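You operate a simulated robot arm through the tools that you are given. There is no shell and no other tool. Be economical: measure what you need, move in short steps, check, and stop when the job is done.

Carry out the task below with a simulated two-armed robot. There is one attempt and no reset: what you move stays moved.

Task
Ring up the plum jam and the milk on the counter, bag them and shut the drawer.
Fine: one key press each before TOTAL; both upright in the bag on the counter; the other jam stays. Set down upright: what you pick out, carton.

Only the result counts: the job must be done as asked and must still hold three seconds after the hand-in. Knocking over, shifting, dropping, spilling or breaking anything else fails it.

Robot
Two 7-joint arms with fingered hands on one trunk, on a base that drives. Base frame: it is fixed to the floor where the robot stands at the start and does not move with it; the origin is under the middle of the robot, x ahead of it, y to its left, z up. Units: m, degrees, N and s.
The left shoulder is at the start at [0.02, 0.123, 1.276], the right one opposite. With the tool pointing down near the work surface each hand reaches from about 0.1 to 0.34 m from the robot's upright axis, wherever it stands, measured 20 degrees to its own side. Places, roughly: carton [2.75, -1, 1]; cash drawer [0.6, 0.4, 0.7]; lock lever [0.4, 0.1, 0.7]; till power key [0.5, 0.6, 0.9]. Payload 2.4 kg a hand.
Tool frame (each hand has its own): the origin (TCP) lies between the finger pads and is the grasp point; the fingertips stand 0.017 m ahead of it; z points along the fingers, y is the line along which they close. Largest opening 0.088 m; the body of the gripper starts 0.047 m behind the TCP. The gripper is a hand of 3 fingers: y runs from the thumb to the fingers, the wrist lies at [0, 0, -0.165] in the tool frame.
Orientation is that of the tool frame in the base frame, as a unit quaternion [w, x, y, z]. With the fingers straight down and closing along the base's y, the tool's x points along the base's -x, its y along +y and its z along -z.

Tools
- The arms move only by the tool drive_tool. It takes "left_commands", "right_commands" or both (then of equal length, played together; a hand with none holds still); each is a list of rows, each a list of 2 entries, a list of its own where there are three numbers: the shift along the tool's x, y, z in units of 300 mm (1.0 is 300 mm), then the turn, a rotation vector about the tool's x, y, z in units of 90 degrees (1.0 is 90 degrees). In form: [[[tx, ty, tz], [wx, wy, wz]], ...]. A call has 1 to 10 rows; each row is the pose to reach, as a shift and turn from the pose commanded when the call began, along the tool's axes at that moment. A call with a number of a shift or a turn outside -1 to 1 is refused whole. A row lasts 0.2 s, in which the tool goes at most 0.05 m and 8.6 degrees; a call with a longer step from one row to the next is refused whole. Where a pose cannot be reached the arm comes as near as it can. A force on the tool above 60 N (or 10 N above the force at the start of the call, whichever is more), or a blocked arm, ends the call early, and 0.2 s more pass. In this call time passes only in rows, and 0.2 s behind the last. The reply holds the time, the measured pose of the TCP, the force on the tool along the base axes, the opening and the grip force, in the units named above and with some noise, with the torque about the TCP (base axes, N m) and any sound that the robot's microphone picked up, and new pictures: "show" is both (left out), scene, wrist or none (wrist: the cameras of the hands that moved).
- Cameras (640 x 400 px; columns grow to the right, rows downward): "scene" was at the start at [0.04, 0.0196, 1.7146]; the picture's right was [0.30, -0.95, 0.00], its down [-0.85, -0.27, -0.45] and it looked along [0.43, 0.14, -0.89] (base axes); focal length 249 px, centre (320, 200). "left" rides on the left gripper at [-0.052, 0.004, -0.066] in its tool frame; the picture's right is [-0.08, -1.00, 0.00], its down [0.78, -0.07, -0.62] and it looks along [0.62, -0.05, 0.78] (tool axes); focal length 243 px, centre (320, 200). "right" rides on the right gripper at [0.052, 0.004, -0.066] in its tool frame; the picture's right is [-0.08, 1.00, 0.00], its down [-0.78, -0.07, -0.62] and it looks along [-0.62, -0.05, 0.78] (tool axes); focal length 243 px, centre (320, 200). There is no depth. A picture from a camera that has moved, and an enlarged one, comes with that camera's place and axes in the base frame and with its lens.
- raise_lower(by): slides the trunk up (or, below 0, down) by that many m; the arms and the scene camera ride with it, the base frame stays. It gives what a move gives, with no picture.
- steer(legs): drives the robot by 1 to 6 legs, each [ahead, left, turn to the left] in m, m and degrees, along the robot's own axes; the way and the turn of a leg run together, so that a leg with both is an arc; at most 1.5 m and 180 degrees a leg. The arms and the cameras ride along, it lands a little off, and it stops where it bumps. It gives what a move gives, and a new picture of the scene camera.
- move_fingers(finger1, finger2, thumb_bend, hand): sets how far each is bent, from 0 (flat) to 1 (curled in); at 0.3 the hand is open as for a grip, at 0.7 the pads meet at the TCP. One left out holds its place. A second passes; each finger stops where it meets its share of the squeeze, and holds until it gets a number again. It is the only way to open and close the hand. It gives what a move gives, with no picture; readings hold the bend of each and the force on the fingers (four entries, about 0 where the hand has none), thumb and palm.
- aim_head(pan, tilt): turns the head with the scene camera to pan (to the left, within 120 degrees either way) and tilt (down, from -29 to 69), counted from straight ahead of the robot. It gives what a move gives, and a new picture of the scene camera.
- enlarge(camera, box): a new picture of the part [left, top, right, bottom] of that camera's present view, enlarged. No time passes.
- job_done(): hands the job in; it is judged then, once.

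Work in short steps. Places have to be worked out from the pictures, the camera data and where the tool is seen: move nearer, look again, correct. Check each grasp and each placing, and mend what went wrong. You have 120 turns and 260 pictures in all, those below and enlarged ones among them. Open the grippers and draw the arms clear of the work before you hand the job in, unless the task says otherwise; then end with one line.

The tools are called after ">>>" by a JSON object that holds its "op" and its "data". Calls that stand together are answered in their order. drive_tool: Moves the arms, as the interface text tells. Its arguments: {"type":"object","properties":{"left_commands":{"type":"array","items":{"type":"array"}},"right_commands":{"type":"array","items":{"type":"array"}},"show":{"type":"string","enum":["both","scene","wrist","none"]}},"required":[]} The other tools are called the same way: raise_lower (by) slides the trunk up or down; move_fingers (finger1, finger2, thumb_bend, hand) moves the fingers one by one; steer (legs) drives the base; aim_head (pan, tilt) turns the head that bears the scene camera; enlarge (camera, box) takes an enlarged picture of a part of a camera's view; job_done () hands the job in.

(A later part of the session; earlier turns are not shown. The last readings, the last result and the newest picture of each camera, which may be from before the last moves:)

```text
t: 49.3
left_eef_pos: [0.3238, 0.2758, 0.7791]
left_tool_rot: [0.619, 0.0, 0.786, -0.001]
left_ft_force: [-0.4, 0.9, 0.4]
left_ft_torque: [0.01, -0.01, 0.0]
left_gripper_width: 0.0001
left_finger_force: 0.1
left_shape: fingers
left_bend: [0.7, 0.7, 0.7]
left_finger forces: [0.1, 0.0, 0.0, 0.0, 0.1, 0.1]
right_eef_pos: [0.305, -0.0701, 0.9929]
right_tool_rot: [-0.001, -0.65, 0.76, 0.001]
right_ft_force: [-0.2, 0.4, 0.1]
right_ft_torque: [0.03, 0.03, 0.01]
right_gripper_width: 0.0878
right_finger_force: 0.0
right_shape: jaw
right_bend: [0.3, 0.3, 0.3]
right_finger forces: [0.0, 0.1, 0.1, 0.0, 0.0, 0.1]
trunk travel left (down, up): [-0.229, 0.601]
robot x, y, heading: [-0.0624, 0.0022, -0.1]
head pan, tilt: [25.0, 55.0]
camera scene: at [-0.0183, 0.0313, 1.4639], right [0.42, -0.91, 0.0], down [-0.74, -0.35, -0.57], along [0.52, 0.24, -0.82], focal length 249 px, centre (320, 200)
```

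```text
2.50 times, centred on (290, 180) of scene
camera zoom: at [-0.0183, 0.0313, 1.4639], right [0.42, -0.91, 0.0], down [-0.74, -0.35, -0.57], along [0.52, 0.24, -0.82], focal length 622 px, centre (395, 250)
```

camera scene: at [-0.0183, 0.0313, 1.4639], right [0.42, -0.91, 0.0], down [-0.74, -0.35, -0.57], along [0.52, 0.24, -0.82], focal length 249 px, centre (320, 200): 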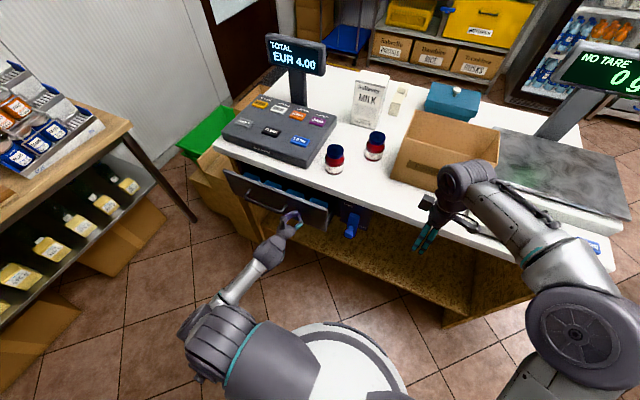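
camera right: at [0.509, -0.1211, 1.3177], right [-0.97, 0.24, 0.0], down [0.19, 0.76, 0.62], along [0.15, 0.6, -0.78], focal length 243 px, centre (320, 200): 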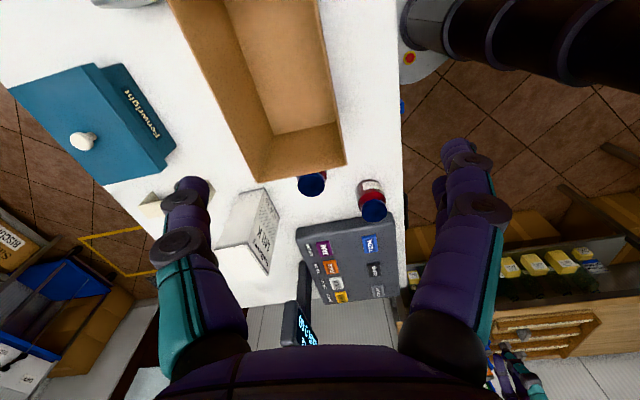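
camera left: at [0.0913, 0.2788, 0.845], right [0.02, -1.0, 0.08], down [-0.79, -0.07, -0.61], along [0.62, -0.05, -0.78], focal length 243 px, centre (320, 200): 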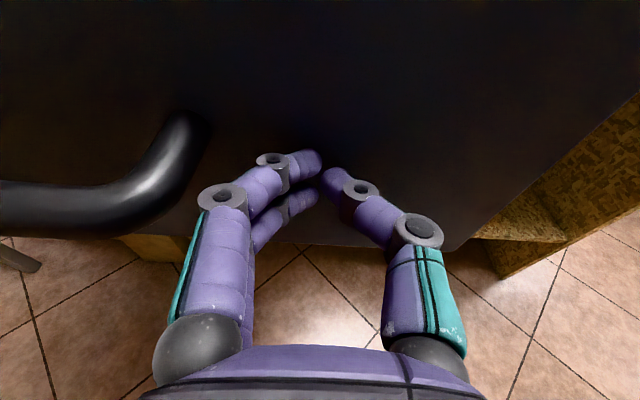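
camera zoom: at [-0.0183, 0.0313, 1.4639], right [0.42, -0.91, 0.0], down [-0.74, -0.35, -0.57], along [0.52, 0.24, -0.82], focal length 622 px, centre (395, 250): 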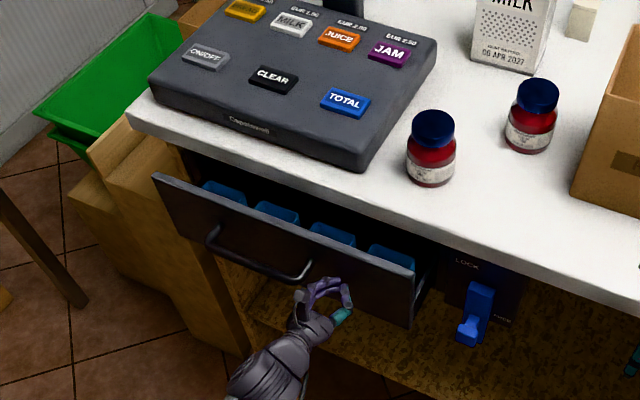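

Still some centimetres to go; continue in a shorter leg.

>>> {"op": "steer", "data": {"legs": [[0.05, 0, 0]]}}

>>> {"op": "enlarge", "data": {"camera": "scene", "box": [190, 90, 390, 250]}}

```text
t: 50.2
left_eef_pos: [0.3765, 0.2742, 0.7795]
left_tool_rot: [0.619, -0.001, 0.786, -0.001]
left_ft_force: [0.1, 0.5, -1.1]
left_ft_torque: [-0.01, 0.03, 0.01]
left_gripper_width: 0.0
left_finger_force: 0.0
left_shape: fingers
left_bend: [0.7, 0.7, 0.7]
left_finger forces: [0.0, 0.1, 0.1, 0.0, 0.0, 0.1]
right_eef_pos: [0.3555, -0.0701, 0.9935]
right_tool_rot: [-0.001, -0.65, 0.76, 0.001]
right_ft_force: [0.1, 0.4, 0.0]
right_ft_torque: [-0.01, 0.01, 0.0]
right_gripper_width: 0.0879
right_finger_force: 0.2
right_shape: jaw
right_bend: [0.3, 0.3, 0.3]
right_finger forces: [0.0, 0.0, 0.0, 0.1, 0.0, 0.0]
trunk travel left (down, up): [-0.229, 0.601]
robot x, y, heading: [-0.0143, 0.0015, 0.3]
head pan, tilt: [25.0, 55.0]
camera scene: at [0.0325, 0.0314, 1.4639], right [0.42, -0.91, 0.0], down [-0.74, -0.35, -0.57], along [0.52, 0.24, -0.82], focal length 249 px, centre (320, 200)
```

scene: 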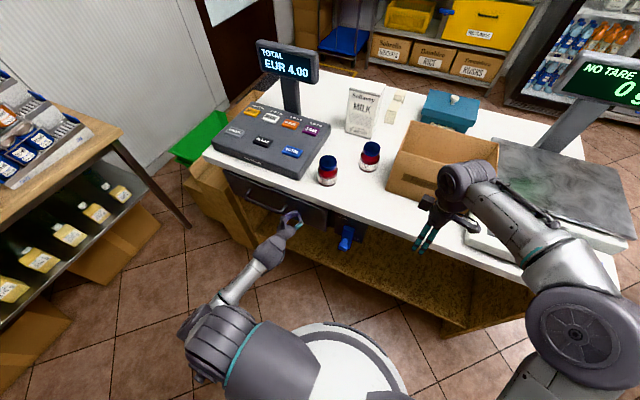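

```text
2.50 times, centred on (290, 170) of scene
camera zoom: at [0.0325, 0.0314, 1.4639], right [0.42, -0.91, 0.0], down [-0.74, -0.35, -0.57], along [0.52, 0.24, -0.82], focal length 622 px, centre (395, 275)
```

zoom: 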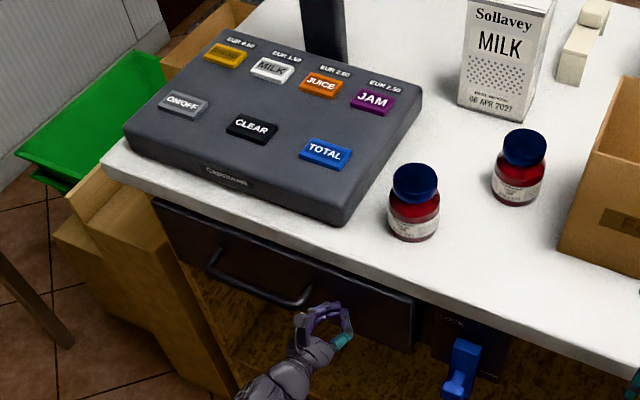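

Nearly flush. One more small leg to push it fully home.

>>> {"op": "steer", "data": {"legs": [[0.025, 0, 0]]}}

>>> {"op": "enlarge", "data": {"camera": "scene", "box": [220, 150, 380, 260]}}

```text
t: 51.0
left_eef_pos: [0.3983, 0.2737, 0.7794]
left_tool_rot: [0.619, -0.001, 0.786, -0.001]
left_ft_force: [-22.3, -1.2, -4.4]
left_ft_torque: [-0.01, 0.0, -0.06]
left_gripper_width: 0.0
left_finger_force: 11.4
left_shape: fingers
left_bend: [0.73, 0.7, 0.72]
left_finger forces: [9.6, 0.1, 0.0, 0.0, 13.1, 0.0]
right_eef_pos: [0.3792, -0.0691, 0.9944]
right_tool_rot: [0.0, -0.65, 0.76, -0.001]
right_ft_force: [0.6, -0.4, 0.1]
right_ft_torque: [0.04, -0.03, 0.02]
right_gripper_width: 0.0877
right_finger_force: 0.2
right_shape: jaw
right_bend: [0.3, 0.3, 0.3]
right_finger forces: [0.0, 0.0, 0.0, 0.0, 0.0, 0.1]
trunk travel left (down, up): [-0.229, 0.601]
robot x, y, heading: [0.0099, 0.0013, 0.4]
head pan, tilt: [25.0, 55.0]
camera scene: at [0.0541, 0.0316, 1.464], right [0.42, -0.91, 0.0], down [-0.74, -0.35, -0.57], along [0.52, 0.24, -0.82], focal length 249 px, centre (320, 200)
```

scene: 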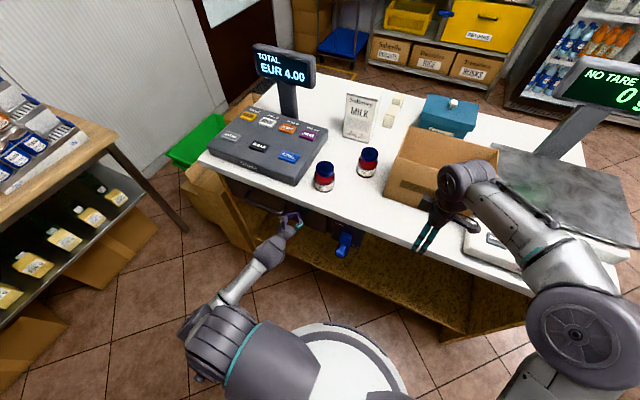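

```text
3.64 times, centred on (300, 205) of scene
camera zoom: at [0.0541, 0.0316, 1.464], right [0.42, -0.91, 0.0], down [-0.74, -0.35, -0.57], along [0.52, 0.24, -0.82], focal length 906 px, centre (393, 182)
```

zoom: 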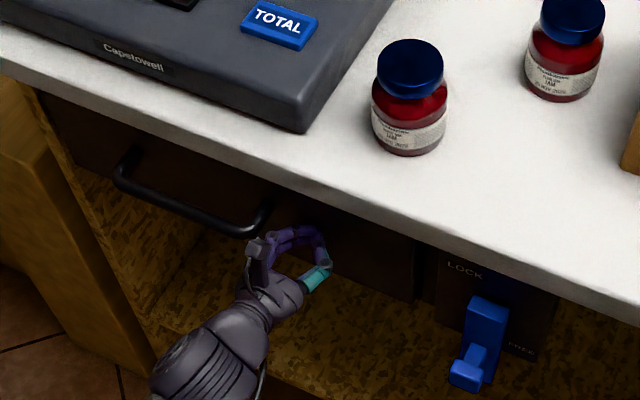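

22 N of resistance: the drawer is at its stop, flush like before. I back off and check that it stays shut.

>>> {"op": "steer", "data": {"legs": [[-0.35, 0, 0]]}}

>>> {"op": "enlarge", "data": {"camera": "scene", "box": [190, 130, 420, 270]}}

```text
t: 53.3
left_eef_pos: [0.0532, 0.2739, 0.7784]
left_tool_rot: [0.618, 0.0, 0.787, -0.001]
left_ft_force: [0.5, -0.1, 0.0]
left_ft_torque: [0.02, 0.01, -0.01]
left_gripper_width: 0.0
left_finger_force: 0.1
left_shape: fingers
left_bend: [0.7, 0.7, 0.7]
left_finger forces: [0.1, 0.0, 0.1, 0.0, 0.1, 0.1]
right_eef_pos: [0.0326, -0.0702, 0.9935]
right_tool_rot: [0.0, -0.649, 0.761, -0.001]
right_ft_force: [-0.6, 0.4, -0.9]
right_ft_torque: [0.02, 0.0, 0.02]
right_gripper_width: 0.0879
right_finger_force: 0.1
right_shape: jaw
right_bend: [0.3, 0.3, 0.3]
right_finger forces: [0.1, 0.0, 0.0, 0.0, 0.1, 0.0]
trunk travel left (down, up): [-0.229, 0.601]
robot x, y, heading: [-0.3332, 0.0003, 0.0]
head pan, tilt: [25.0, 55.0]
camera scene: at [-0.2916, 0.0312, 1.464], right [0.42, -0.91, 0.0], down [-0.74, -0.35, -0.57], along [0.52, 0.24, -0.82], focal length 249 px, centre (320, 200)
```

scene: 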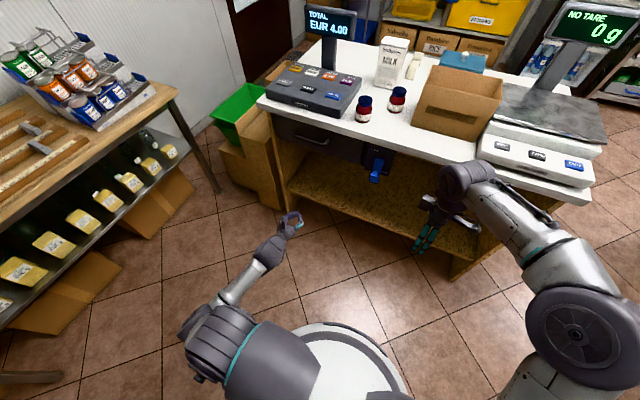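

```text
2.78 times, centred on (305, 200) of scene
camera zoom: at [-0.2916, 0.0312, 1.464], right [0.42, -0.91, 0.0], down [-0.74, -0.35, -0.57], along [0.52, 0.24, -0.82], focal length 693 px, centre (362, 200)
```

zoom: 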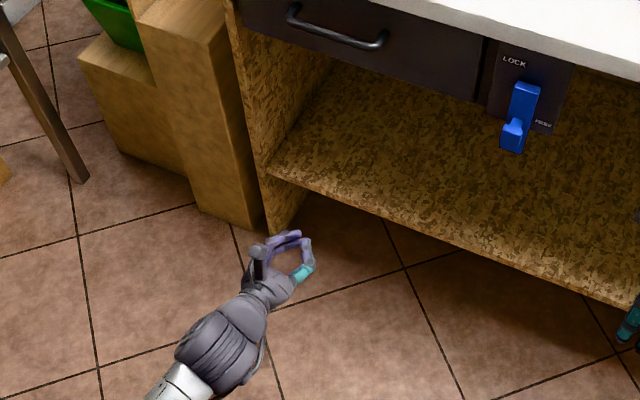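

Drawer shut and stays shut. Now the bagging: I raise the trunk, fold the left arm back into its starting pose, then drive in again.

>>> {"op": "raise_lower", "data": {"by": 0.2}}

>>> {"op": "drive_tool", "data": {"left_commands": [[[-0.058, -0.012, -0.077], [0, 0.094, 0]], [[-0.115, -0.025, -0.155], [0, 0.189, 0]], [[-0.173, -0.037, -0.232], [0, 0.283, 0]], [[-0.23, -0.05, -0.31], [0, 0.378, 0]], [[-0.288, -0.063, -0.387], [0, 0.472, 0]], [[-0.345, -0.075, -0.465], [0, 0.567, 0]], [[-0.403, -0.088, -0.542], [0, 0.661, 0]], [[-0.46, -0.1, -0.62], [0, 0.756, 0]], [[-0.518, -0.113, -0.697], [0, 0.85, 0]]], "show": "none"}}

>>> {"op": "steer", "data": {"legs": [[0.3, 0.06, 0], [0.19, 0, 0]]}}

```text
t: 55.4
left_eef_pos: [0.0526, 0.2731, 0.979]
left_tool_rot: [0.618, 0.001, 0.786, -0.002]
left_ft_force: [0.3, 0.2, 0.2]
left_ft_torque: [0.02, 0.02, -0.02]
left_gripper_width: 0.0
left_finger_force: 0.1
left_shape: fingers
left_bend: [0.7, 0.7, 0.7]
left_finger forces: [0.0, 0.0, 0.0, 0.0, 0.0, 0.1]
right_eef_pos: [0.0315, -0.071, 1.194]
right_tool_rot: [0.0, -0.649, 0.761, 0.0]
right_ft_force: [-0.6, -0.5, 0.5]
right_ft_torque: [0.0, 0.0, 0.02]
right_gripper_width: 0.0883
right_finger_force: 0.1
right_shape: jaw
right_bend: [0.3, 0.3, 0.3]
right_finger forces: [0.0, 0.0, 0.0, 0.1, 0.0, 0.1]
trunk travel left (down, up): [-0.429, 0.401]
robot x, y, heading: [-0.3358, -0.0045, -0.1]
head pan, tilt: [25.0, 55.0]
```

```text
t: 57.4
left_eef_pos: [-0.1154, 0.2395, 1.1793]
left_tool_rot: [-0.002, 0.002, 1.0, -0.001]
left_ft_force: [-0.1, 0.3, 0.5]
left_ft_torque: [-0.01, -0.02, -0.04]
left_gripper_width: 0.0
left_finger_force: 0.1
left_shape: fingers
left_bend: [0.7, 0.7, 0.7]
left_finger forces: [0.0, 0.0, 0.0, 0.0, 0.0, 0.1]
left hand out of reach, approached as far as the arm can: row 3
right_eef_pos: [0.0337, -0.0707, 1.1936]
right_tool_rot: [0.001, -0.648, 0.762, -0.001]
right_ft_force: [0.5, -0.1, -0.7]
right_ft_torque: [0.02, 0.03, 0.02]
right_gripper_width: 0.0879
right_finger_force: 0.0
right_shape: jaw
right_bend: [0.3, 0.3, 0.3]
right_finger forces: [0.1, 0.1, 0.0, 0.1, 0.1, 0.1]
trunk travel left (down, up): [-0.429, 0.401]
robot x, y, heading: [-0.3361, 0.0011, -0.0]
head pan, tilt: [25.0, 55.0]
```

```text
t: 60.7
left_eef_pos: [0.3776, 0.2992, 1.1791]
left_tool_rot: [-0.002, 0.0, 1.0, -0.001]
left_ft_force: [1.0, 0.3, -0.9]
left_ft_torque: [-0.01, 0.04, 0.02]
left_gripper_width: 0.0
left_finger_force: 0.1
left_shape: fingers
left_bend: [0.7, 0.7, 0.7]
left_finger forces: [0.0, 0.0, 0.0, 0.1, 0.0, 0.1]
right_eef_pos: [0.5262, -0.0111, 1.193]
right_tool_rot: [-0.001, -0.65, 0.76, 0.001]
right_ft_force: [0.1, 0.3, -0.1]
right_ft_torque: [0.04, -0.02, 0.0]
right_gripper_width: 0.088
right_finger_force: 0.1
right_shape: jaw
right_bend: [0.3, 0.3, 0.3]
right_finger forces: [0.1, 0.1, 0.1, 0.0, 0.1, 0.0]
trunk travel left (down, up): [-0.429, 0.401]
robot x, y, heading: [0.1531, 0.058, -0.1]
head pan, tilt: [25.0, 55.0]
camera scene: at [0.2023, 0.0908, 1.6639], right [0.42, -0.91, 0.0], down [-0.74, -0.35, -0.57], along [0.52, 0.24, -0.82], focal length 249 px, centre (320, 200)
```

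scene: 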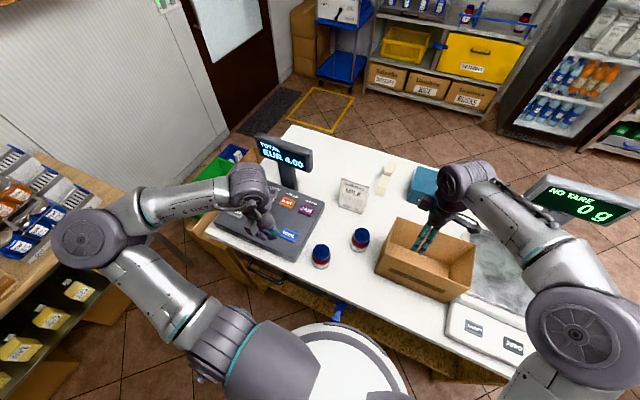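

Both arms clear. I bring the right hand above the plum jar (0.587, 0.121) at z≈1.14.

>>> {"op": "drive_tool", "data": {"right_commands": [[[-0.12, -0.033, 0.04], [0, 0, 0]], [[-0.24, -0.067, 0.08], [0, 0, 0]], [[-0.36, -0.1, 0.12], [0, 0, 0]], [[-0.467, -0.133, 0.167], [0, 0, 0]]], "show": "both"}}

```text
t: 61.7
left_eef_pos: [0.3771, 0.2986, 1.1792]
left_tool_rot: [-0.002, -0.001, 1.0, 0.0]
left_ft_force: [0.2, 0.4, -0.5]
left_ft_torque: [0.0, 0.03, 0.03]
left_gripper_width: 0.0
left_finger_force: 0.0
left_shape: fingers
left_bend: [0.7, 0.7, 0.7]
left_finger forces: [0.0, 0.1, 0.0, 0.0, 0.1, 0.0]
right_eef_pos: [0.5684, 0.0967, 1.1536]
right_tool_rot: [0.0, -0.653, 0.757, 0.0]
right_ft_force: [-0.3, -0.4, -0.5]
right_ft_torque: [0.01, -0.01, 0.0]
right_gripper_width: 0.0878
right_finger_force: 0.1
right_shape: jaw
right_bend: [0.3, 0.3, 0.3]
right_finger forces: [0.1, 0.0, 0.0, 0.0, 0.0, 0.1]
right hand out of reach, approached as far as the arm can: row 4
trunk travel left (down, up): [-0.429, 0.401]
robot x, y, heading: [0.1583, 0.0586, -0.0]
head pan, tilt: [25.0, 55.0]
camera scene: at [0.2004, 0.0896, 1.664], right [0.42, -0.91, 0.0], down [-0.74, -0.35, -0.57], along [0.52, 0.24, -0.82], focal length 249 px, centre (320, 200)
camera right: at [0.5558, 0.0456, 1.2182], right [-0.97, 0.23, 0.0], down [0.18, 0.76, 0.62], along [0.14, 0.6, -0.78], focal length 243 px, centre (320, 200)
```

scene: 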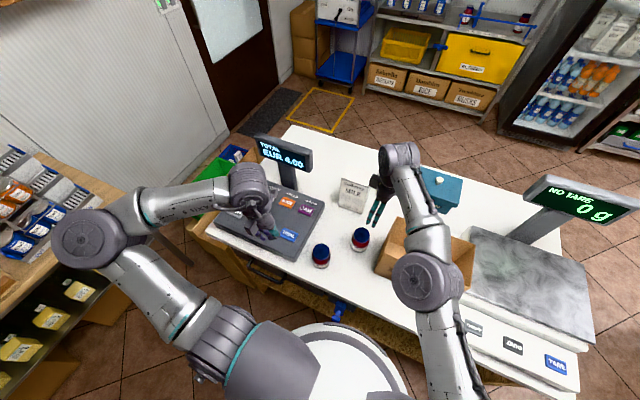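
right: 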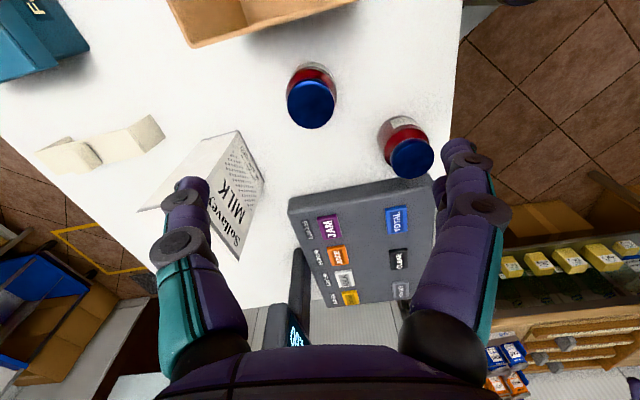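

At the reach limit. I shift the robot left by 0.14 m so the right shoulder faces the jar.

>>> {"op": "steer", "data": {"legs": [[0.02, 0.14, 0]]}}

>>> {"op": "drive_tool", "data": {"right_commands": [[[0.12, 0, 0], [0, 0, 0]], [[0.25, 0, 0], [0, 0, 0]], [[0.37, 0, 0], [0, 0, 0]]], "show": "wrist"}}

```text
t: 63.0
left_eef_pos: [0.3991, 0.4404, 1.1785]
left_tool_rot: [-0.002, 0.001, 1.0, -0.002]
left_ft_force: [-0.4, 0.3, -0.7]
left_ft_torque: [-0.01, 0.02, -0.03]
left_gripper_width: 0.0
left_finger_force: 0.0
left_shape: fingers
left_bend: [0.7, 0.7, 0.7]
left_finger forces: [0.0, 0.0, 0.0, 0.0, 0.1, 0.1]
right_eef_pos: [0.5895, 0.2388, 1.1542]
right_tool_rot: [0.0, -0.651, 0.759, -0.002]
right_ft_force: [-0.7, 1.1, -0.6]
right_ft_torque: [0.01, 0.02, -0.01]
right_gripper_width: 0.0881
right_finger_force: 0.2
right_shape: jaw
right_bend: [0.3, 0.3, 0.3]
right_finger forces: [0.1, 0.1, 0.0, 0.1, 0.0, 0.1]
trunk travel left (down, up): [-0.429, 0.401]
robot x, y, heading: [0.1759, 0.2017, -0.2]
head pan, tilt: [25.0, 55.0]
camera scene: at [0.2211, 0.2332, 1.6639], right [0.42, -0.91, 0.0], down [-0.74, -0.35, -0.57], along [0.52, 0.24, -0.82], focal length 249 px, centre (320, 200)
```

scene: 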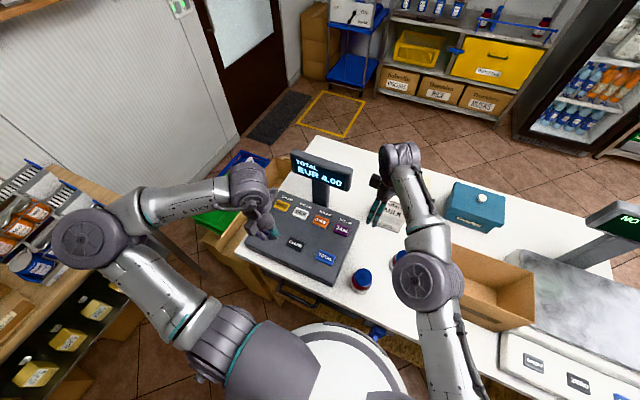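

```text
t: 63.8
left_eef_pos: [0.3975, 0.4388, 1.1802]
left_tool_rot: [-0.002, 0.002, 1.0, -0.001]
left_ft_force: [0.3, 0.5, 0.4]
left_ft_torque: [0.01, 0.02, 0.0]
left_gripper_width: 0.0
left_finger_force: 0.0
left_shape: fingers
left_bend: [0.7, 0.7, 0.7]
left_finger forces: [0.1, 0.0, 0.0, 0.2, 0.0, 0.0]
right_eef_pos: [0.5733, 0.1258, 1.1531]
right_tool_rot: [0.0, -0.652, 0.759, -0.001]
right_ft_force: [0.2, 0.1, 0.3]
right_ft_torque: [-0.01, 0.01, 0.02]
right_gripper_width: 0.0881
right_finger_force: 0.0
right_shape: jaw
right_bend: [0.3, 0.3, 0.3]
right_finger forces: [0.1, 0.1, 0.0, 0.0, 0.0, 0.0]
trunk travel left (down, up): [-0.429, 0.401]
robot x, y, heading: [0.1776, 0.2013, -0.2]
head pan, tilt: [25.0, 55.0]
camera right: at [0.5605, 0.0746, 1.2179], right [-0.97, 0.23, 0.0], down [0.18, 0.76, 0.62], along [0.15, 0.6, -0.78], focal length 243 px, centre (320, 200)
```

right: 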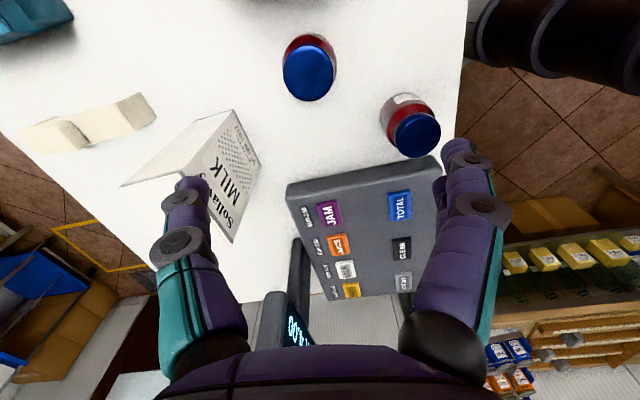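

Jar lid confirmed at (0.586, 0.122). I align and lower the trunk by 0.15 m (fingertips end ≈ 3.5 cm above the lid).

>>> {"op": "drive_tool", "data": {"right_commands": [[[0.007, -0.045, 0], [0, 0, 0]]], "show": "none"}}

>>> {"op": "raise_lower", "data": {"by": -0.15}}

>>> {"op": "enlarge", "data": {"camera": "right", "box": [0, 0, 640, 400]}}

>>> {"op": "enlarge", "data": {"camera": "scene", "box": [240, 100, 560, 400]}}

```text
t: 64.2
left_eef_pos: [0.3979, 0.4399, 1.1789]
left_tool_rot: [-0.002, 0.002, 1.0, -0.001]
left_ft_force: [-0.3, -0.7, -0.2]
left_ft_torque: [-0.06, -0.02, -0.01]
left_gripper_width: 0.0
left_finger_force: 0.0
left_shape: fingers
left_bend: [0.7, 0.7, 0.7]
left_finger forces: [0.1, 0.0, 0.0, 0.0, 0.1, 0.0]
right_eef_pos: [0.5866, 0.1226, 1.1536]
right_tool_rot: [-0.001, -0.652, 0.758, 0.0]
right_ft_force: [0.8, -1.7, 0.1]
right_ft_torque: [0.0, 0.02, 0.0]
right_gripper_width: 0.0879
right_finger_force: 0.1
right_shape: jaw
right_bend: [0.3, 0.3, 0.3]
right_finger forces: [0.0, 0.0, 0.0, 0.0, 0.0, 0.0]
trunk travel left (down, up): [-0.429, 0.401]
robot x, y, heading: [0.1782, 0.1988, -0.2]
head pan, tilt: [25.0, 55.0]
```

```text
t: 65.9
left_eef_pos: [0.3975, 0.4389, 1.03]
left_tool_rot: [-0.002, 0.001, 1.0, -0.001]
left_ft_force: [-0.4, 0.2, 0.7]
left_ft_torque: [-0.01, 0.0, -0.01]
left_gripper_width: 0.0002
left_finger_force: 0.0
left_shape: fingers
left_bend: [0.7, 0.7, 0.7]
left_finger forces: [0.0, 0.0, 0.0, 0.0, 0.0, 0.0]
right_eef_pos: [0.5865, 0.1223, 1.0038]
right_tool_rot: [0.001, -0.652, 0.758, 0.0]
right_ft_force: [-0.1, -0.1, 0.0]
right_ft_torque: [0.01, -0.01, 0.0]
right_gripper_width: 0.0879
right_finger_force: 0.1
right_shape: jaw
right_bend: [0.3, 0.3, 0.3]
right_finger forces: [0.0, 0.0, 0.1, 0.0, 0.0, 0.1]
trunk travel left (down, up): [-0.279, 0.551]
robot x, y, heading: [0.1736, 0.1992, -0.2]
head pan, tilt: [25.0, 55.0]
```

```text
1.00 times, centred on (320, 200) of right (not enlarged: the box is as wide or as high as the picture)
camera zoom: at [0.5735, 0.0719, 1.0682], right [-0.97, 0.23, 0.0], down [0.18, 0.76, 0.62], along [0.15, 0.6, -0.78], focal length 243 px, centre (320, 200)
```

zoom: 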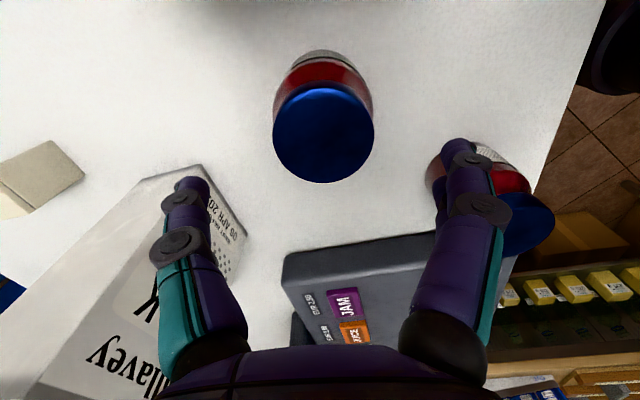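

```text
1.33 times, centred on (400, 250) of scene
camera zoom: at [0.2207, 0.2311, 1.5141], right [0.42, -0.91, 0.0], down [-0.74, -0.34, -0.57], along [0.52, 0.24, -0.82], focal length 332 px, centre (213, 133)
```

zoom: 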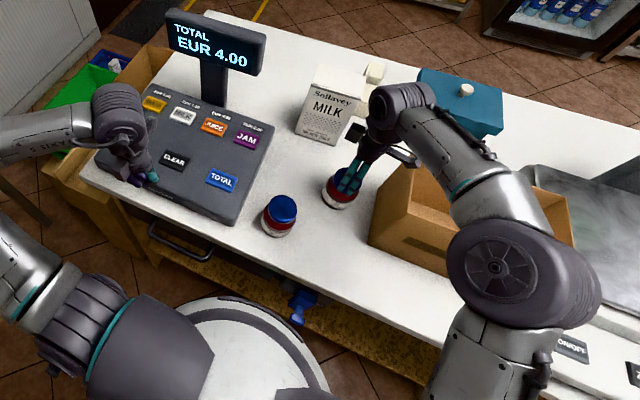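

The jar is centred between the fingers, the elbow is high and clear of the bag. I lower the hand around the jar (TCP to z≈0.917).

>>> {"op": "drive_tool", "data": {"right_commands": [[[0, 0.005, 0.07], [0, 0, 0]], [[0, 0.005, 0.14], [0, 0, 0]], [[0, 0.005, 0.21], [0, 0, 0]], [[0, 0.005, 0.26], [0, 0, 0]], [[0, 0.005, 0.29], [0, 0, 0]]], "show": "both"}}

```text
t: 67.1
left_eef_pos: [0.3949, 0.4387, 1.0308]
left_tool_rot: [0.001, 0.002, 1.0, -0.001]
left_ft_force: [0.0, -0.4, 0.1]
left_ft_torque: [-0.03, -0.02, -0.01]
left_gripper_width: 0.0001
left_finger_force: 0.1
left_shape: fingers
left_bend: [0.7, 0.7, 0.7]
left_finger forces: [0.0, 0.0, 0.0, 0.0, 0.1, 0.0]
right_eef_pos: [0.5852, 0.1241, 0.9225]
right_tool_rot: [0.007, -0.651, 0.759, -0.003]
right_ft_force: [7.0, -2.2, 57.1]
right_ft_torque: [0.03, 0.11, -0.01]
right_gripper_width: 0.0874
right_finger_force: 0.1
right_shape: jaw
right_bend: [0.3, 0.3, 0.3]
right_finger forces: [13.0, 6.9, 0.1, 0.0, 31.4, 0.1]
trunk travel left (down, up): [-0.279, 0.551]
robot x, y, heading: [0.1757, 0.1978, -0.1]
head pan, tilt: [25.0, 55.0]
camera scene: at [0.2176, 0.2315, 1.5149], right [0.42, -0.91, 0.0], down [-0.74, -0.34, -0.57], along [0.52, 0.24, -0.82], focal length 249 px, centre (320, 200)
camera right: at [0.5716, 0.0729, 0.9858], right [-0.97, 0.24, -0.01], down [0.18, 0.76, 0.63], along [0.16, 0.61, -0.78], focal length 243 px, centre (320, 200)
```

scene: 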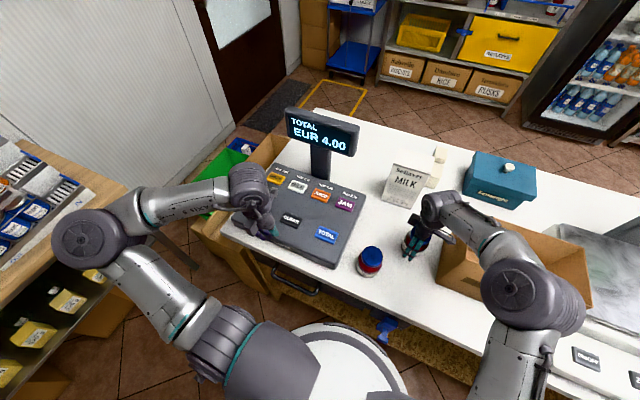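
right: 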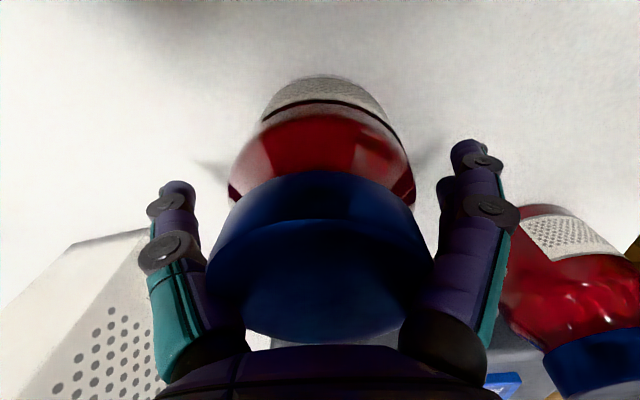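

The fingertips met the counter top (57 N). I lift 1.5 cm before closing.

>>> {"op": "drive_tool", "data": {"right_commands": [[[0, 0, -0.05], [0, 0, 0]]], "show": "wrist"}}

```text
t: 67.5
left_eef_pos: [0.3972, 0.4395, 1.029]
left_tool_rot: [-0.001, 0.002, 1.0, 0.0]
left_ft_force: [0.3, -0.3, -0.8]
left_ft_torque: [0.0, 0.03, 0.01]
left_gripper_width: 0.0
left_finger_force: 0.1
left_shape: fingers
left_bend: [0.7, 0.7, 0.7]
left_finger forces: [0.0, 0.0, 0.0, 0.0, 0.0, 0.0]
right_eef_pos: [0.5833, 0.1241, 0.9296]
right_tool_rot: [-0.003, -0.653, 0.758, 0.001]
right_ft_force: [0.4, 0.4, -0.1]
right_ft_torque: [-0.03, -0.02, -0.02]
right_gripper_width: 0.0883
right_finger_force: 0.1
right_shape: jaw
right_bend: [0.3, 0.3, 0.3]
right_finger forces: [0.1, 0.0, 0.1, 0.1, 0.1, 0.0]
trunk travel left (down, up): [-0.279, 0.551]
robot x, y, heading: [0.1741, 0.1995, -0.4]
head pan, tilt: [25.0, 55.0]
camera right: at [0.5707, 0.0725, 0.994], right [-0.97, 0.23, 0.0], down [0.19, 0.76, 0.62], along [0.14, 0.6, -0.79], focal length 243 px, centre (320, 200)
```

right: 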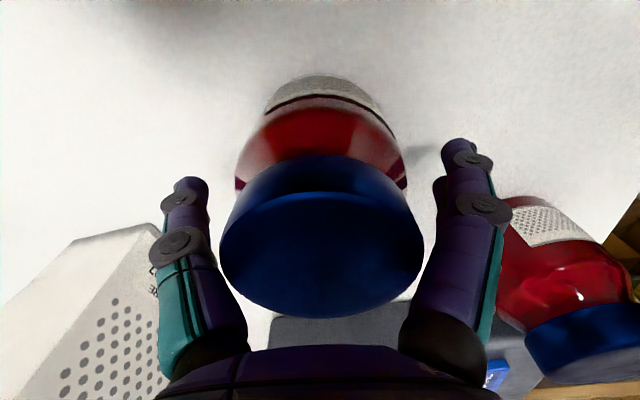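

Jar centred. Close the right hand.

>>> {"op": "move_fingers", "data": {"hand": "right", "finger1": 0.7, "finger2": 0.7, "thumb_bend": 0.7}}

>>> {"op": "drive_tool", "data": {"right_commands": [[[0, 0, -0.03], [0, 0, 0]], [[0, 0, -0.1], [0, 0, 0]]], "show": "both"}}

```text
t: 68.5
left_eef_pos: [0.398, 0.4392, 1.0286]
left_tool_rot: [-0.001, 0.001, 1.0, 0.0]
left_ft_force: [0.5, -0.3, 0.6]
left_ft_torque: [-0.03, -0.02, 0.02]
left_gripper_width: 0.0
left_finger_force: 0.1
left_shape: fingers
left_bend: [0.7, 0.7, 0.7]
left_finger forces: [0.0, 0.0, 0.0, 0.0, 0.0, 0.1]
right_eef_pos: [0.5843, 0.1232, 0.9313]
right_tool_rot: [0.001, -0.651, 0.759, -0.001]
right_ft_force: [0.5, 0.1, -0.5]
right_ft_torque: [0.03, 0.01, 0.05]
right_gripper_width: 0.0505
right_finger_force: 17.1
right_shape: fingers
right_bend: [0.49, 0.49, 0.52]
right_finger forces: [8.9, 8.5, 0.0, 0.0, 17.3, 0.0]
trunk travel left (down, up): [-0.279, 0.551]
robot x, y, heading: [0.1753, 0.2007, -0.1]
head pan, tilt: [25.0, 55.0]
```

```text
t: 69.1
left_eef_pos: [0.3962, 0.4385, 1.0295]
left_tool_rot: [-0.002, 0.0, 1.0, -0.001]
left_ft_force: [1.1, 0.5, 0.2]
left_ft_torque: [0.0, 0.01, -0.02]
left_gripper_width: 0.0
left_finger_force: 0.0
left_shape: fingers
left_bend: [0.7, 0.7, 0.7]
left_finger forces: [0.1, 0.0, 0.0, 0.1, 0.1, 0.1]
right_eef_pos: [0.5845, 0.1225, 0.962]
right_tool_rot: [0.0, -0.651, 0.759, 0.0]
right_ft_force: [-0.8, 0.0, -3.3]
right_ft_torque: [0.03, 0.02, 0.01]
right_gripper_width: 0.0507
right_finger_force: 17.4
right_shape: fingers
right_bend: [0.49, 0.49, 0.52]
right_finger forces: [9.1, 8.2, 0.0, 0.0, 17.5, 0.1]
trunk travel left (down, up): [-0.279, 0.551]
robot x, y, heading: [0.1751, 0.1993, -0.2]
head pan, tilt: [25.0, 55.0]
camera scene: at [0.2209, 0.231, 1.514], right [0.42, -0.91, 0.0], down [-0.74, -0.34, -0.57], along [0.52, 0.24, -0.82], focal length 249 px, centre (320, 200)
camera right: at [0.5716, 0.0716, 1.0259], right [-0.97, 0.23, 0.0], down [0.18, 0.76, 0.62], along [0.15, 0.6, -0.78], focal length 243 px, centre (320, 200)
```

scene: 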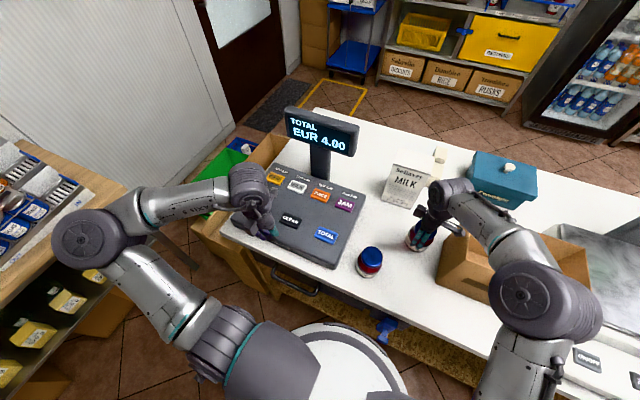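
right: 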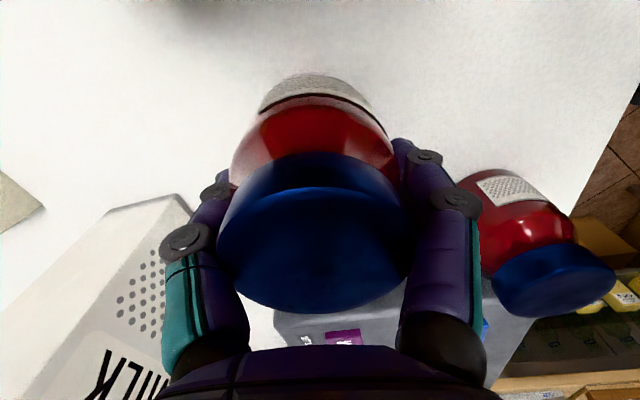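

The jar is held firmly by its lid (TCP was 0.93 with the jar standing on the counter). I raise it with the trunk, then rotate the hand back so it closes along y for the bag.

>>> {"op": "raise_lower", "data": {"by": 0.17}}

>>> {"op": "drive_tool", "data": {"right_commands": [[[0, 0, 0], [0, 0, 0.09]], [[0, 0, 0], [0, 0, 0.18]], [[0, 0, 0], [0, 0, 0.27]], [[0, 0, 0], [0, 0, 0.36]], [[0, 0, 0], [0, 0, 0.45]], [[0, 0, 0], [0, 0, 0.54]], [[0, 0, 0], [0, 0, 0.63]], [[0, 0, 0], [0, 0, 0.72]], [[0, 0, 0], [0, 0, 0.81]], [[0, 0, 0], [0, 0, 0.9]]], "show": "both"}}

```text
t: 71.1
left_eef_pos: [0.3973, 0.4398, 1.1999]
left_tool_rot: [-0.001, 0.001, 1.0, -0.001]
left_ft_force: [0.6, -0.8, 0.3]
left_ft_torque: [0.01, -0.02, 0.0]
left_gripper_width: 0.0002
left_finger_force: 0.1
left_shape: fingers
left_bend: [0.7, 0.7, 0.7]
left_finger forces: [0.1, 0.0, 0.1, 0.0, 0.0, 0.1]
right_eef_pos: [0.5844, 0.1236, 1.1311]
right_tool_rot: [0.0, -0.652, 0.758, -0.001]
right_ft_force: [-0.1, -0.2, -2.8]
right_ft_torque: [0.0, 0.0, -0.01]
right_gripper_width: 0.0507
right_finger_force: 17.4
right_shape: fingers
right_bend: [0.49, 0.49, 0.52]
right_finger forces: [8.9, 8.4, 0.0, 0.0, 17.4, 0.0]
trunk travel left (down, up): [-0.449, 0.381]
robot x, y, heading: [0.1735, 0.2031, -0.4]
head pan, tilt: [25.0, 55.0]
```

```text
t: 73.3
left_eef_pos: [0.3977, 0.4398, 1.1983]
left_tool_rot: [-0.001, 0.0, 1.0, -0.001]
left_ft_force: [1.0, 0.0, 0.2]
left_ft_torque: [-0.01, -0.02, 0.01]
left_gripper_width: 0.0001
left_finger_force: 0.0
left_shape: fingers
left_bend: [0.7, 0.7, 0.7]
left_finger forces: [0.1, 0.0, 0.1, 0.0, 0.0, 0.1]
right_eef_pos: [0.5836, 0.1232, 1.1319]
right_tool_rot: [0.001, -0.001, 1.0, -0.001]
right_ft_force: [-0.1, -0.5, -2.7]
right_ft_torque: [0.0, 0.0, -0.01]
right_gripper_width: 0.0506
right_finger_force: 17.3
right_shape: fingers
right_bend: [0.49, 0.49, 0.52]
right_finger forces: [8.9, 8.3, 0.1, 0.0, 17.3, 0.0]
trunk travel left (down, up): [-0.449, 0.381]
robot x, y, heading: [0.1757, 0.2005, -0.1]
head pan, tilt: [25.0, 55.0]
camera scene: at [0.2211, 0.2311, 1.684], right [0.42, -0.91, 0.0], down [-0.74, -0.34, -0.57], along [0.52, 0.24, -0.82], focal length 249 px, centre (320, 200)
camera right: at [0.5318, 0.1269, 1.1958], right [0.08, 1.0, 0.0], down [0.78, -0.06, 0.62], along [0.62, -0.05, -0.78], focal length 243 px, centre (320, 200)
```

scene: 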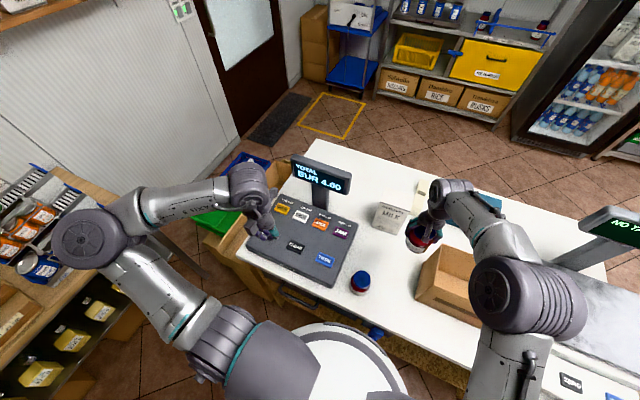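
right: 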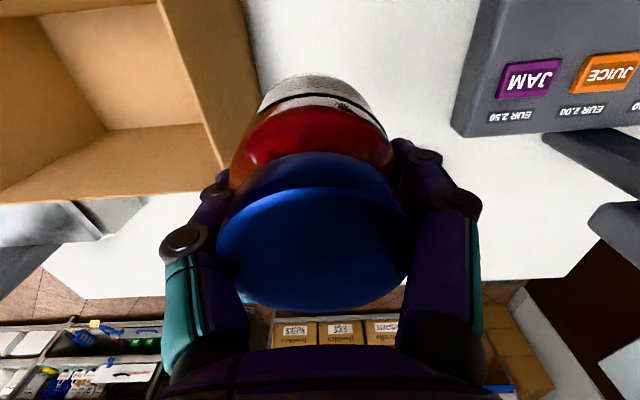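

The bag's left rim is at y≈0.044, centre x≈0.58. I carry the jar above the bag to (0.578, −0.028).

>>> {"op": "drive_tool", "data": {"right_commands": [[[0.005, -0.13, 0], [0, 0, 0]], [[0.01, -0.26, 0], [0, 0, 0]], [[0.015, -0.39, 0], [0, 0, 0]], [[0.019, -0.504, 0], [0, 0, 0]]], "show": "both"}}

>>> {"op": "enlarge", "data": {"camera": "scene", "box": [370, 160, 530, 340]}}

```text
t: 74.3
left_eef_pos: [0.3975, 0.4386, 1.1993]
left_tool_rot: [-0.002, 0.001, 1.0, -0.001]
left_ft_force: [-0.5, 0.2, 0.0]
left_ft_torque: [0.0, -0.01, 0.0]
left_gripper_width: 0.0
left_finger_force: 0.0
left_shape: fingers
left_bend: [0.7, 0.7, 0.7]
left_finger forces: [0.1, 0.1, 0.1, 0.1, 0.0, 0.0]
right_eef_pos: [0.5802, -0.0297, 1.1316]
right_tool_rot: [0.001, -0.002, 1.0, 0.0]
right_ft_force: [0.7, -0.2, -3.3]
right_ft_torque: [0.0, 0.0, 0.01]
right_gripper_width: 0.0507
right_finger_force: 17.3
right_shape: fingers
right_bend: [0.49, 0.49, 0.52]
right_finger forces: [8.9, 8.5, 0.0, 0.0, 17.4, 0.0]
trunk travel left (down, up): [-0.449, 0.381]
robot x, y, heading: [0.1732, 0.1965, -0.3]
head pan, tilt: [25.0, 55.0]
camera scene: at [0.2211, 0.2302, 1.684], right [0.42, -0.91, 0.0], down [-0.74, -0.34, -0.57], along [0.52, 0.24, -0.82], focal length 249 px, centre (320, 200)
camera right: at [0.527, -0.0248, 1.1955], right [0.08, 1.0, 0.0], down [0.78, -0.06, 0.62], along [0.62, -0.05, -0.78], focal length 243 px, centre (320, 200)
```

scene: 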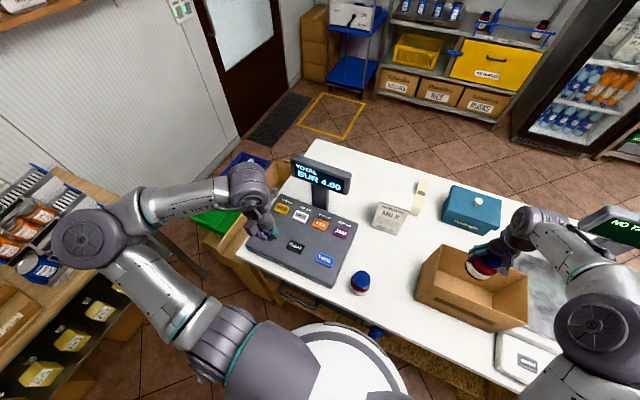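
right: 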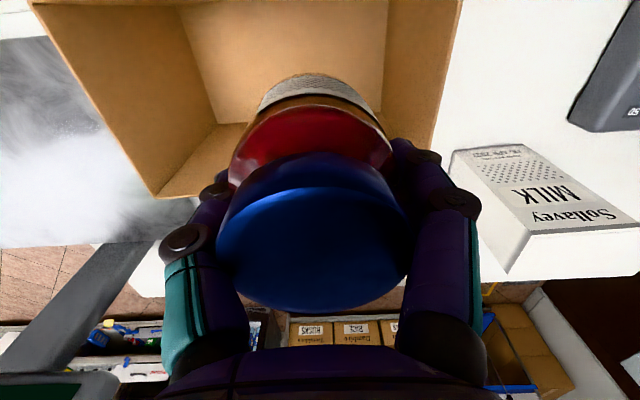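

```text
2.22 times, centred on (450, 250) of scene
camera zoom: at [0.2211, 0.2302, 1.684], right [0.42, -0.91, 0.0], down [-0.74, -0.34, -0.57], along [0.52, 0.24, -0.82], focal length 553 px, centre (31, 89)
```

zoom: 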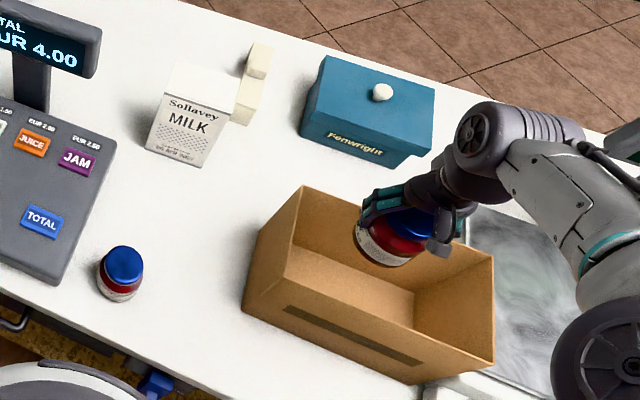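

Robot's stance is too far left for a clean descent (the right elbow would come over the scale/bag). I move the jar hand left, shift the robot right by 0.22 m so the arm can extend straight ahead.

>>> {"op": "drive_tool", "data": {"right_commands": [[[0, 0.13, -0.04], [0, 0, 0]], [[0, 0.26, -0.08], [0, 0, 0]], [[0, 0.39, -0.08], [0, 0, 0]], [[0, 0.52, -0.08], [0, 0, 0]]], "show": "none"}}

>>> {"op": "steer", "data": {"legs": [[0, -0.22, 0]]}}

```text
t: 75.3
left_eef_pos: [0.3974, 0.4404, 1.1979]
left_tool_rot: [-0.002, 0.001, 1.0, -0.001]
left_ft_force: [-0.5, 0.2, 0.0]
left_ft_torque: [-0.02, 0.05, 0.0]
left_gripper_width: 0.0002
left_finger_force: 0.0
left_shape: fingers
left_bend: [0.7, 0.7, 0.7]
left_finger forces: [0.0, 0.0, 0.1, 0.1, 0.0, 0.1]
right_eef_pos: [0.5773, 0.1285, 1.1553]
right_tool_rot: [0.0, -0.003, 1.0, -0.002]
right_ft_force: [0.3, 0.2, -3.2]
right_ft_torque: [-0.01, -0.04, -0.02]
right_gripper_width: 0.0507
right_finger_force: 16.3
right_shape: fingers
right_bend: [0.49, 0.49, 0.52]
right_finger forces: [8.8, 8.4, 0.1, 0.0, 16.9, 0.1]
trunk travel left (down, up): [-0.449, 0.381]
robot x, y, heading: [0.1741, 0.1999, -0.1]
head pan, tilt: [25.0, 55.0]
```

```text
t: 77.0
left_eef_pos: [0.3964, 0.216, 1.1997]
left_tool_rot: [-0.001, 0.002, 1.0, -0.001]
left_ft_force: [0.9, 0.1, 0.5]
left_ft_torque: [0.0, 0.02, 0.0]
left_gripper_width: 0.0
left_finger_force: 0.1
left_shape: fingers
left_bend: [0.7, 0.7, 0.7]
left_finger forces: [0.0, 0.0, 0.0, 0.0, 0.0, 0.0]
right_eef_pos: [0.5771, -0.0956, 1.1543]
right_tool_rot: [0.001, -0.003, 1.0, 0.0]
right_ft_force: [0.3, 0.0, -3.7]
right_ft_torque: [0.0, -0.01, 0.0]
right_gripper_width: 0.0507
right_finger_force: 17.3
right_shape: fingers
right_bend: [0.49, 0.49, 0.52]
right_finger forces: [8.8, 8.3, 0.1, 0.1, 17.0, 0.1]
trunk travel left (down, up): [-0.449, 0.381]
robot x, y, heading: [0.1738, -0.0222, -0.1]
head pan, tilt: [25.0, 55.0]
camera scene: at [0.2207, 0.0072, 1.684], right [0.42, -0.91, 0.0], down [-0.74, -0.34, -0.57], along [0.52, 0.24, -0.82], focal length 249 px, centre (320, 200)
```

scene: 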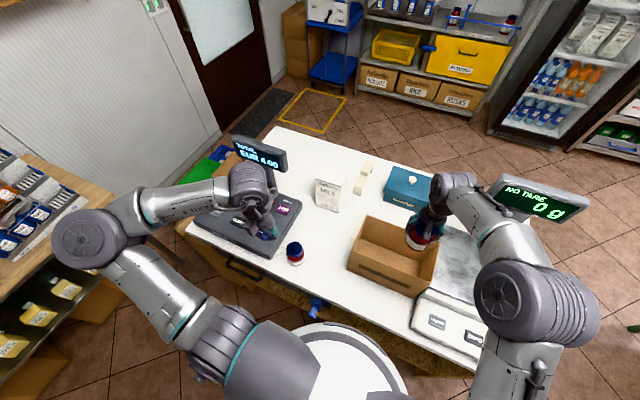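

I move the jar to y≈−0.028 over the bag and turn the head for a better view.

>>> {"op": "drive_tool", "data": {"right_commands": [[[0, 0.11, 0], [0, 0, 0]], [[0, 0.225, 0], [0, 0, 0]]], "show": "wrist"}}

>>> {"op": "aim_head", "data": {"pan": -10, "tilt": 58}}

```text
t: 77.6
left_eef_pos: [0.3974, 0.2172, 1.1985]
left_tool_rot: [-0.001, 0.002, 1.0, -0.001]
left_ft_force: [-0.1, -0.1, -0.1]
left_ft_torque: [-0.04, 0.05, 0.01]
left_gripper_width: 0.0001
left_finger_force: 0.1
left_shape: fingers
left_bend: [0.7, 0.7, 0.7]
left_finger forces: [0.0, 0.1, 0.0, 0.1, 0.0, 0.0]
right_eef_pos: [0.577, -0.0271, 1.1547]
right_tool_rot: [0.0, -0.002, 1.0, 0.0]
right_ft_force: [0.6, -0.8, -3.8]
right_ft_torque: [0.0, -0.03, 0.03]
right_gripper_width: 0.0506
right_finger_force: 16.9
right_shape: fingers
right_bend: [0.49, 0.5, 0.52]
right_finger forces: [8.7, 8.4, 0.0, 0.0, 16.9, 0.0]
trunk travel left (down, up): [-0.449, 0.381]
robot x, y, heading: [0.174, -0.0217, 0.2]
head pan, tilt: [25.0, 55.0]
camera right: at [0.5245, -0.0225, 1.2191], right [0.08, 1.0, 0.0], down [0.78, -0.06, 0.62], along [0.62, -0.05, -0.78], focal length 243 px, centre (320, 200)
```

right: 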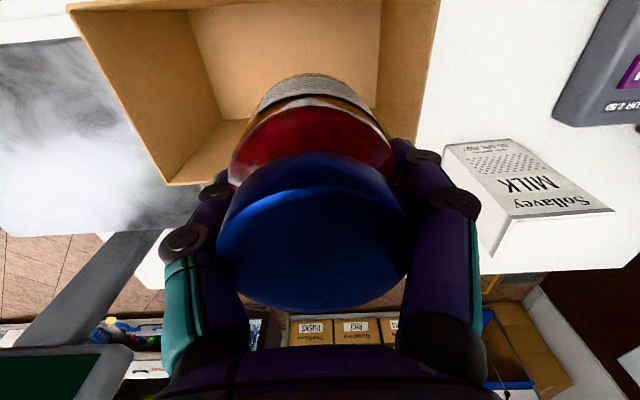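

```text
t: 78.6
left_eef_pos: [0.3975, 0.2163, 1.1986]
left_tool_rot: [-0.002, 0.001, 1.0, -0.001]
left_ft_force: [-0.5, -0.3, -0.3]
left_ft_torque: [0.0, 0.02, 0.01]
left_gripper_width: 0.0001
left_finger_force: 0.2
left_shape: fingers
left_bend: [0.7, 0.7, 0.7]
left_finger forces: [0.0, 0.0, 0.1, 0.0, 0.0, 0.1]
right_eef_pos: [0.5765, -0.0276, 1.1546]
right_tool_rot: [0.0, -0.003, 1.0, 0.0]
right_ft_force: [-0.2, -0.2, -3.1]
right_ft_torque: [-0.01, 0.04, 0.01]
right_gripper_width: 0.0506
right_finger_force: 17.0
right_shape: fingers
right_bend: [0.49, 0.5, 0.52]
right_finger forces: [8.7, 8.4, 0.0, 0.0, 16.9, 0.0]
trunk travel left (down, up): [-0.449, 0.381]
robot x, y, heading: [0.1784, -0.0214, -0.0]
head pan, tilt: [-10.0, 58.0]
camera scene: at [0.2231, -0.0336, 1.6803], right [-0.18, -0.98, 0.0], down [-0.84, 0.15, -0.53], along [0.52, -0.09, -0.85], focal length 249 px, centre (320, 200)
```

scene: 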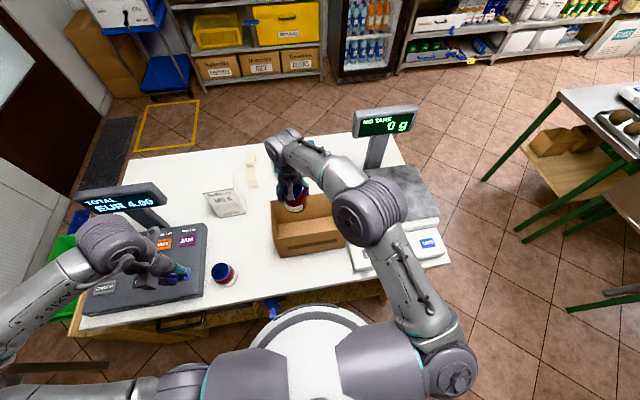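

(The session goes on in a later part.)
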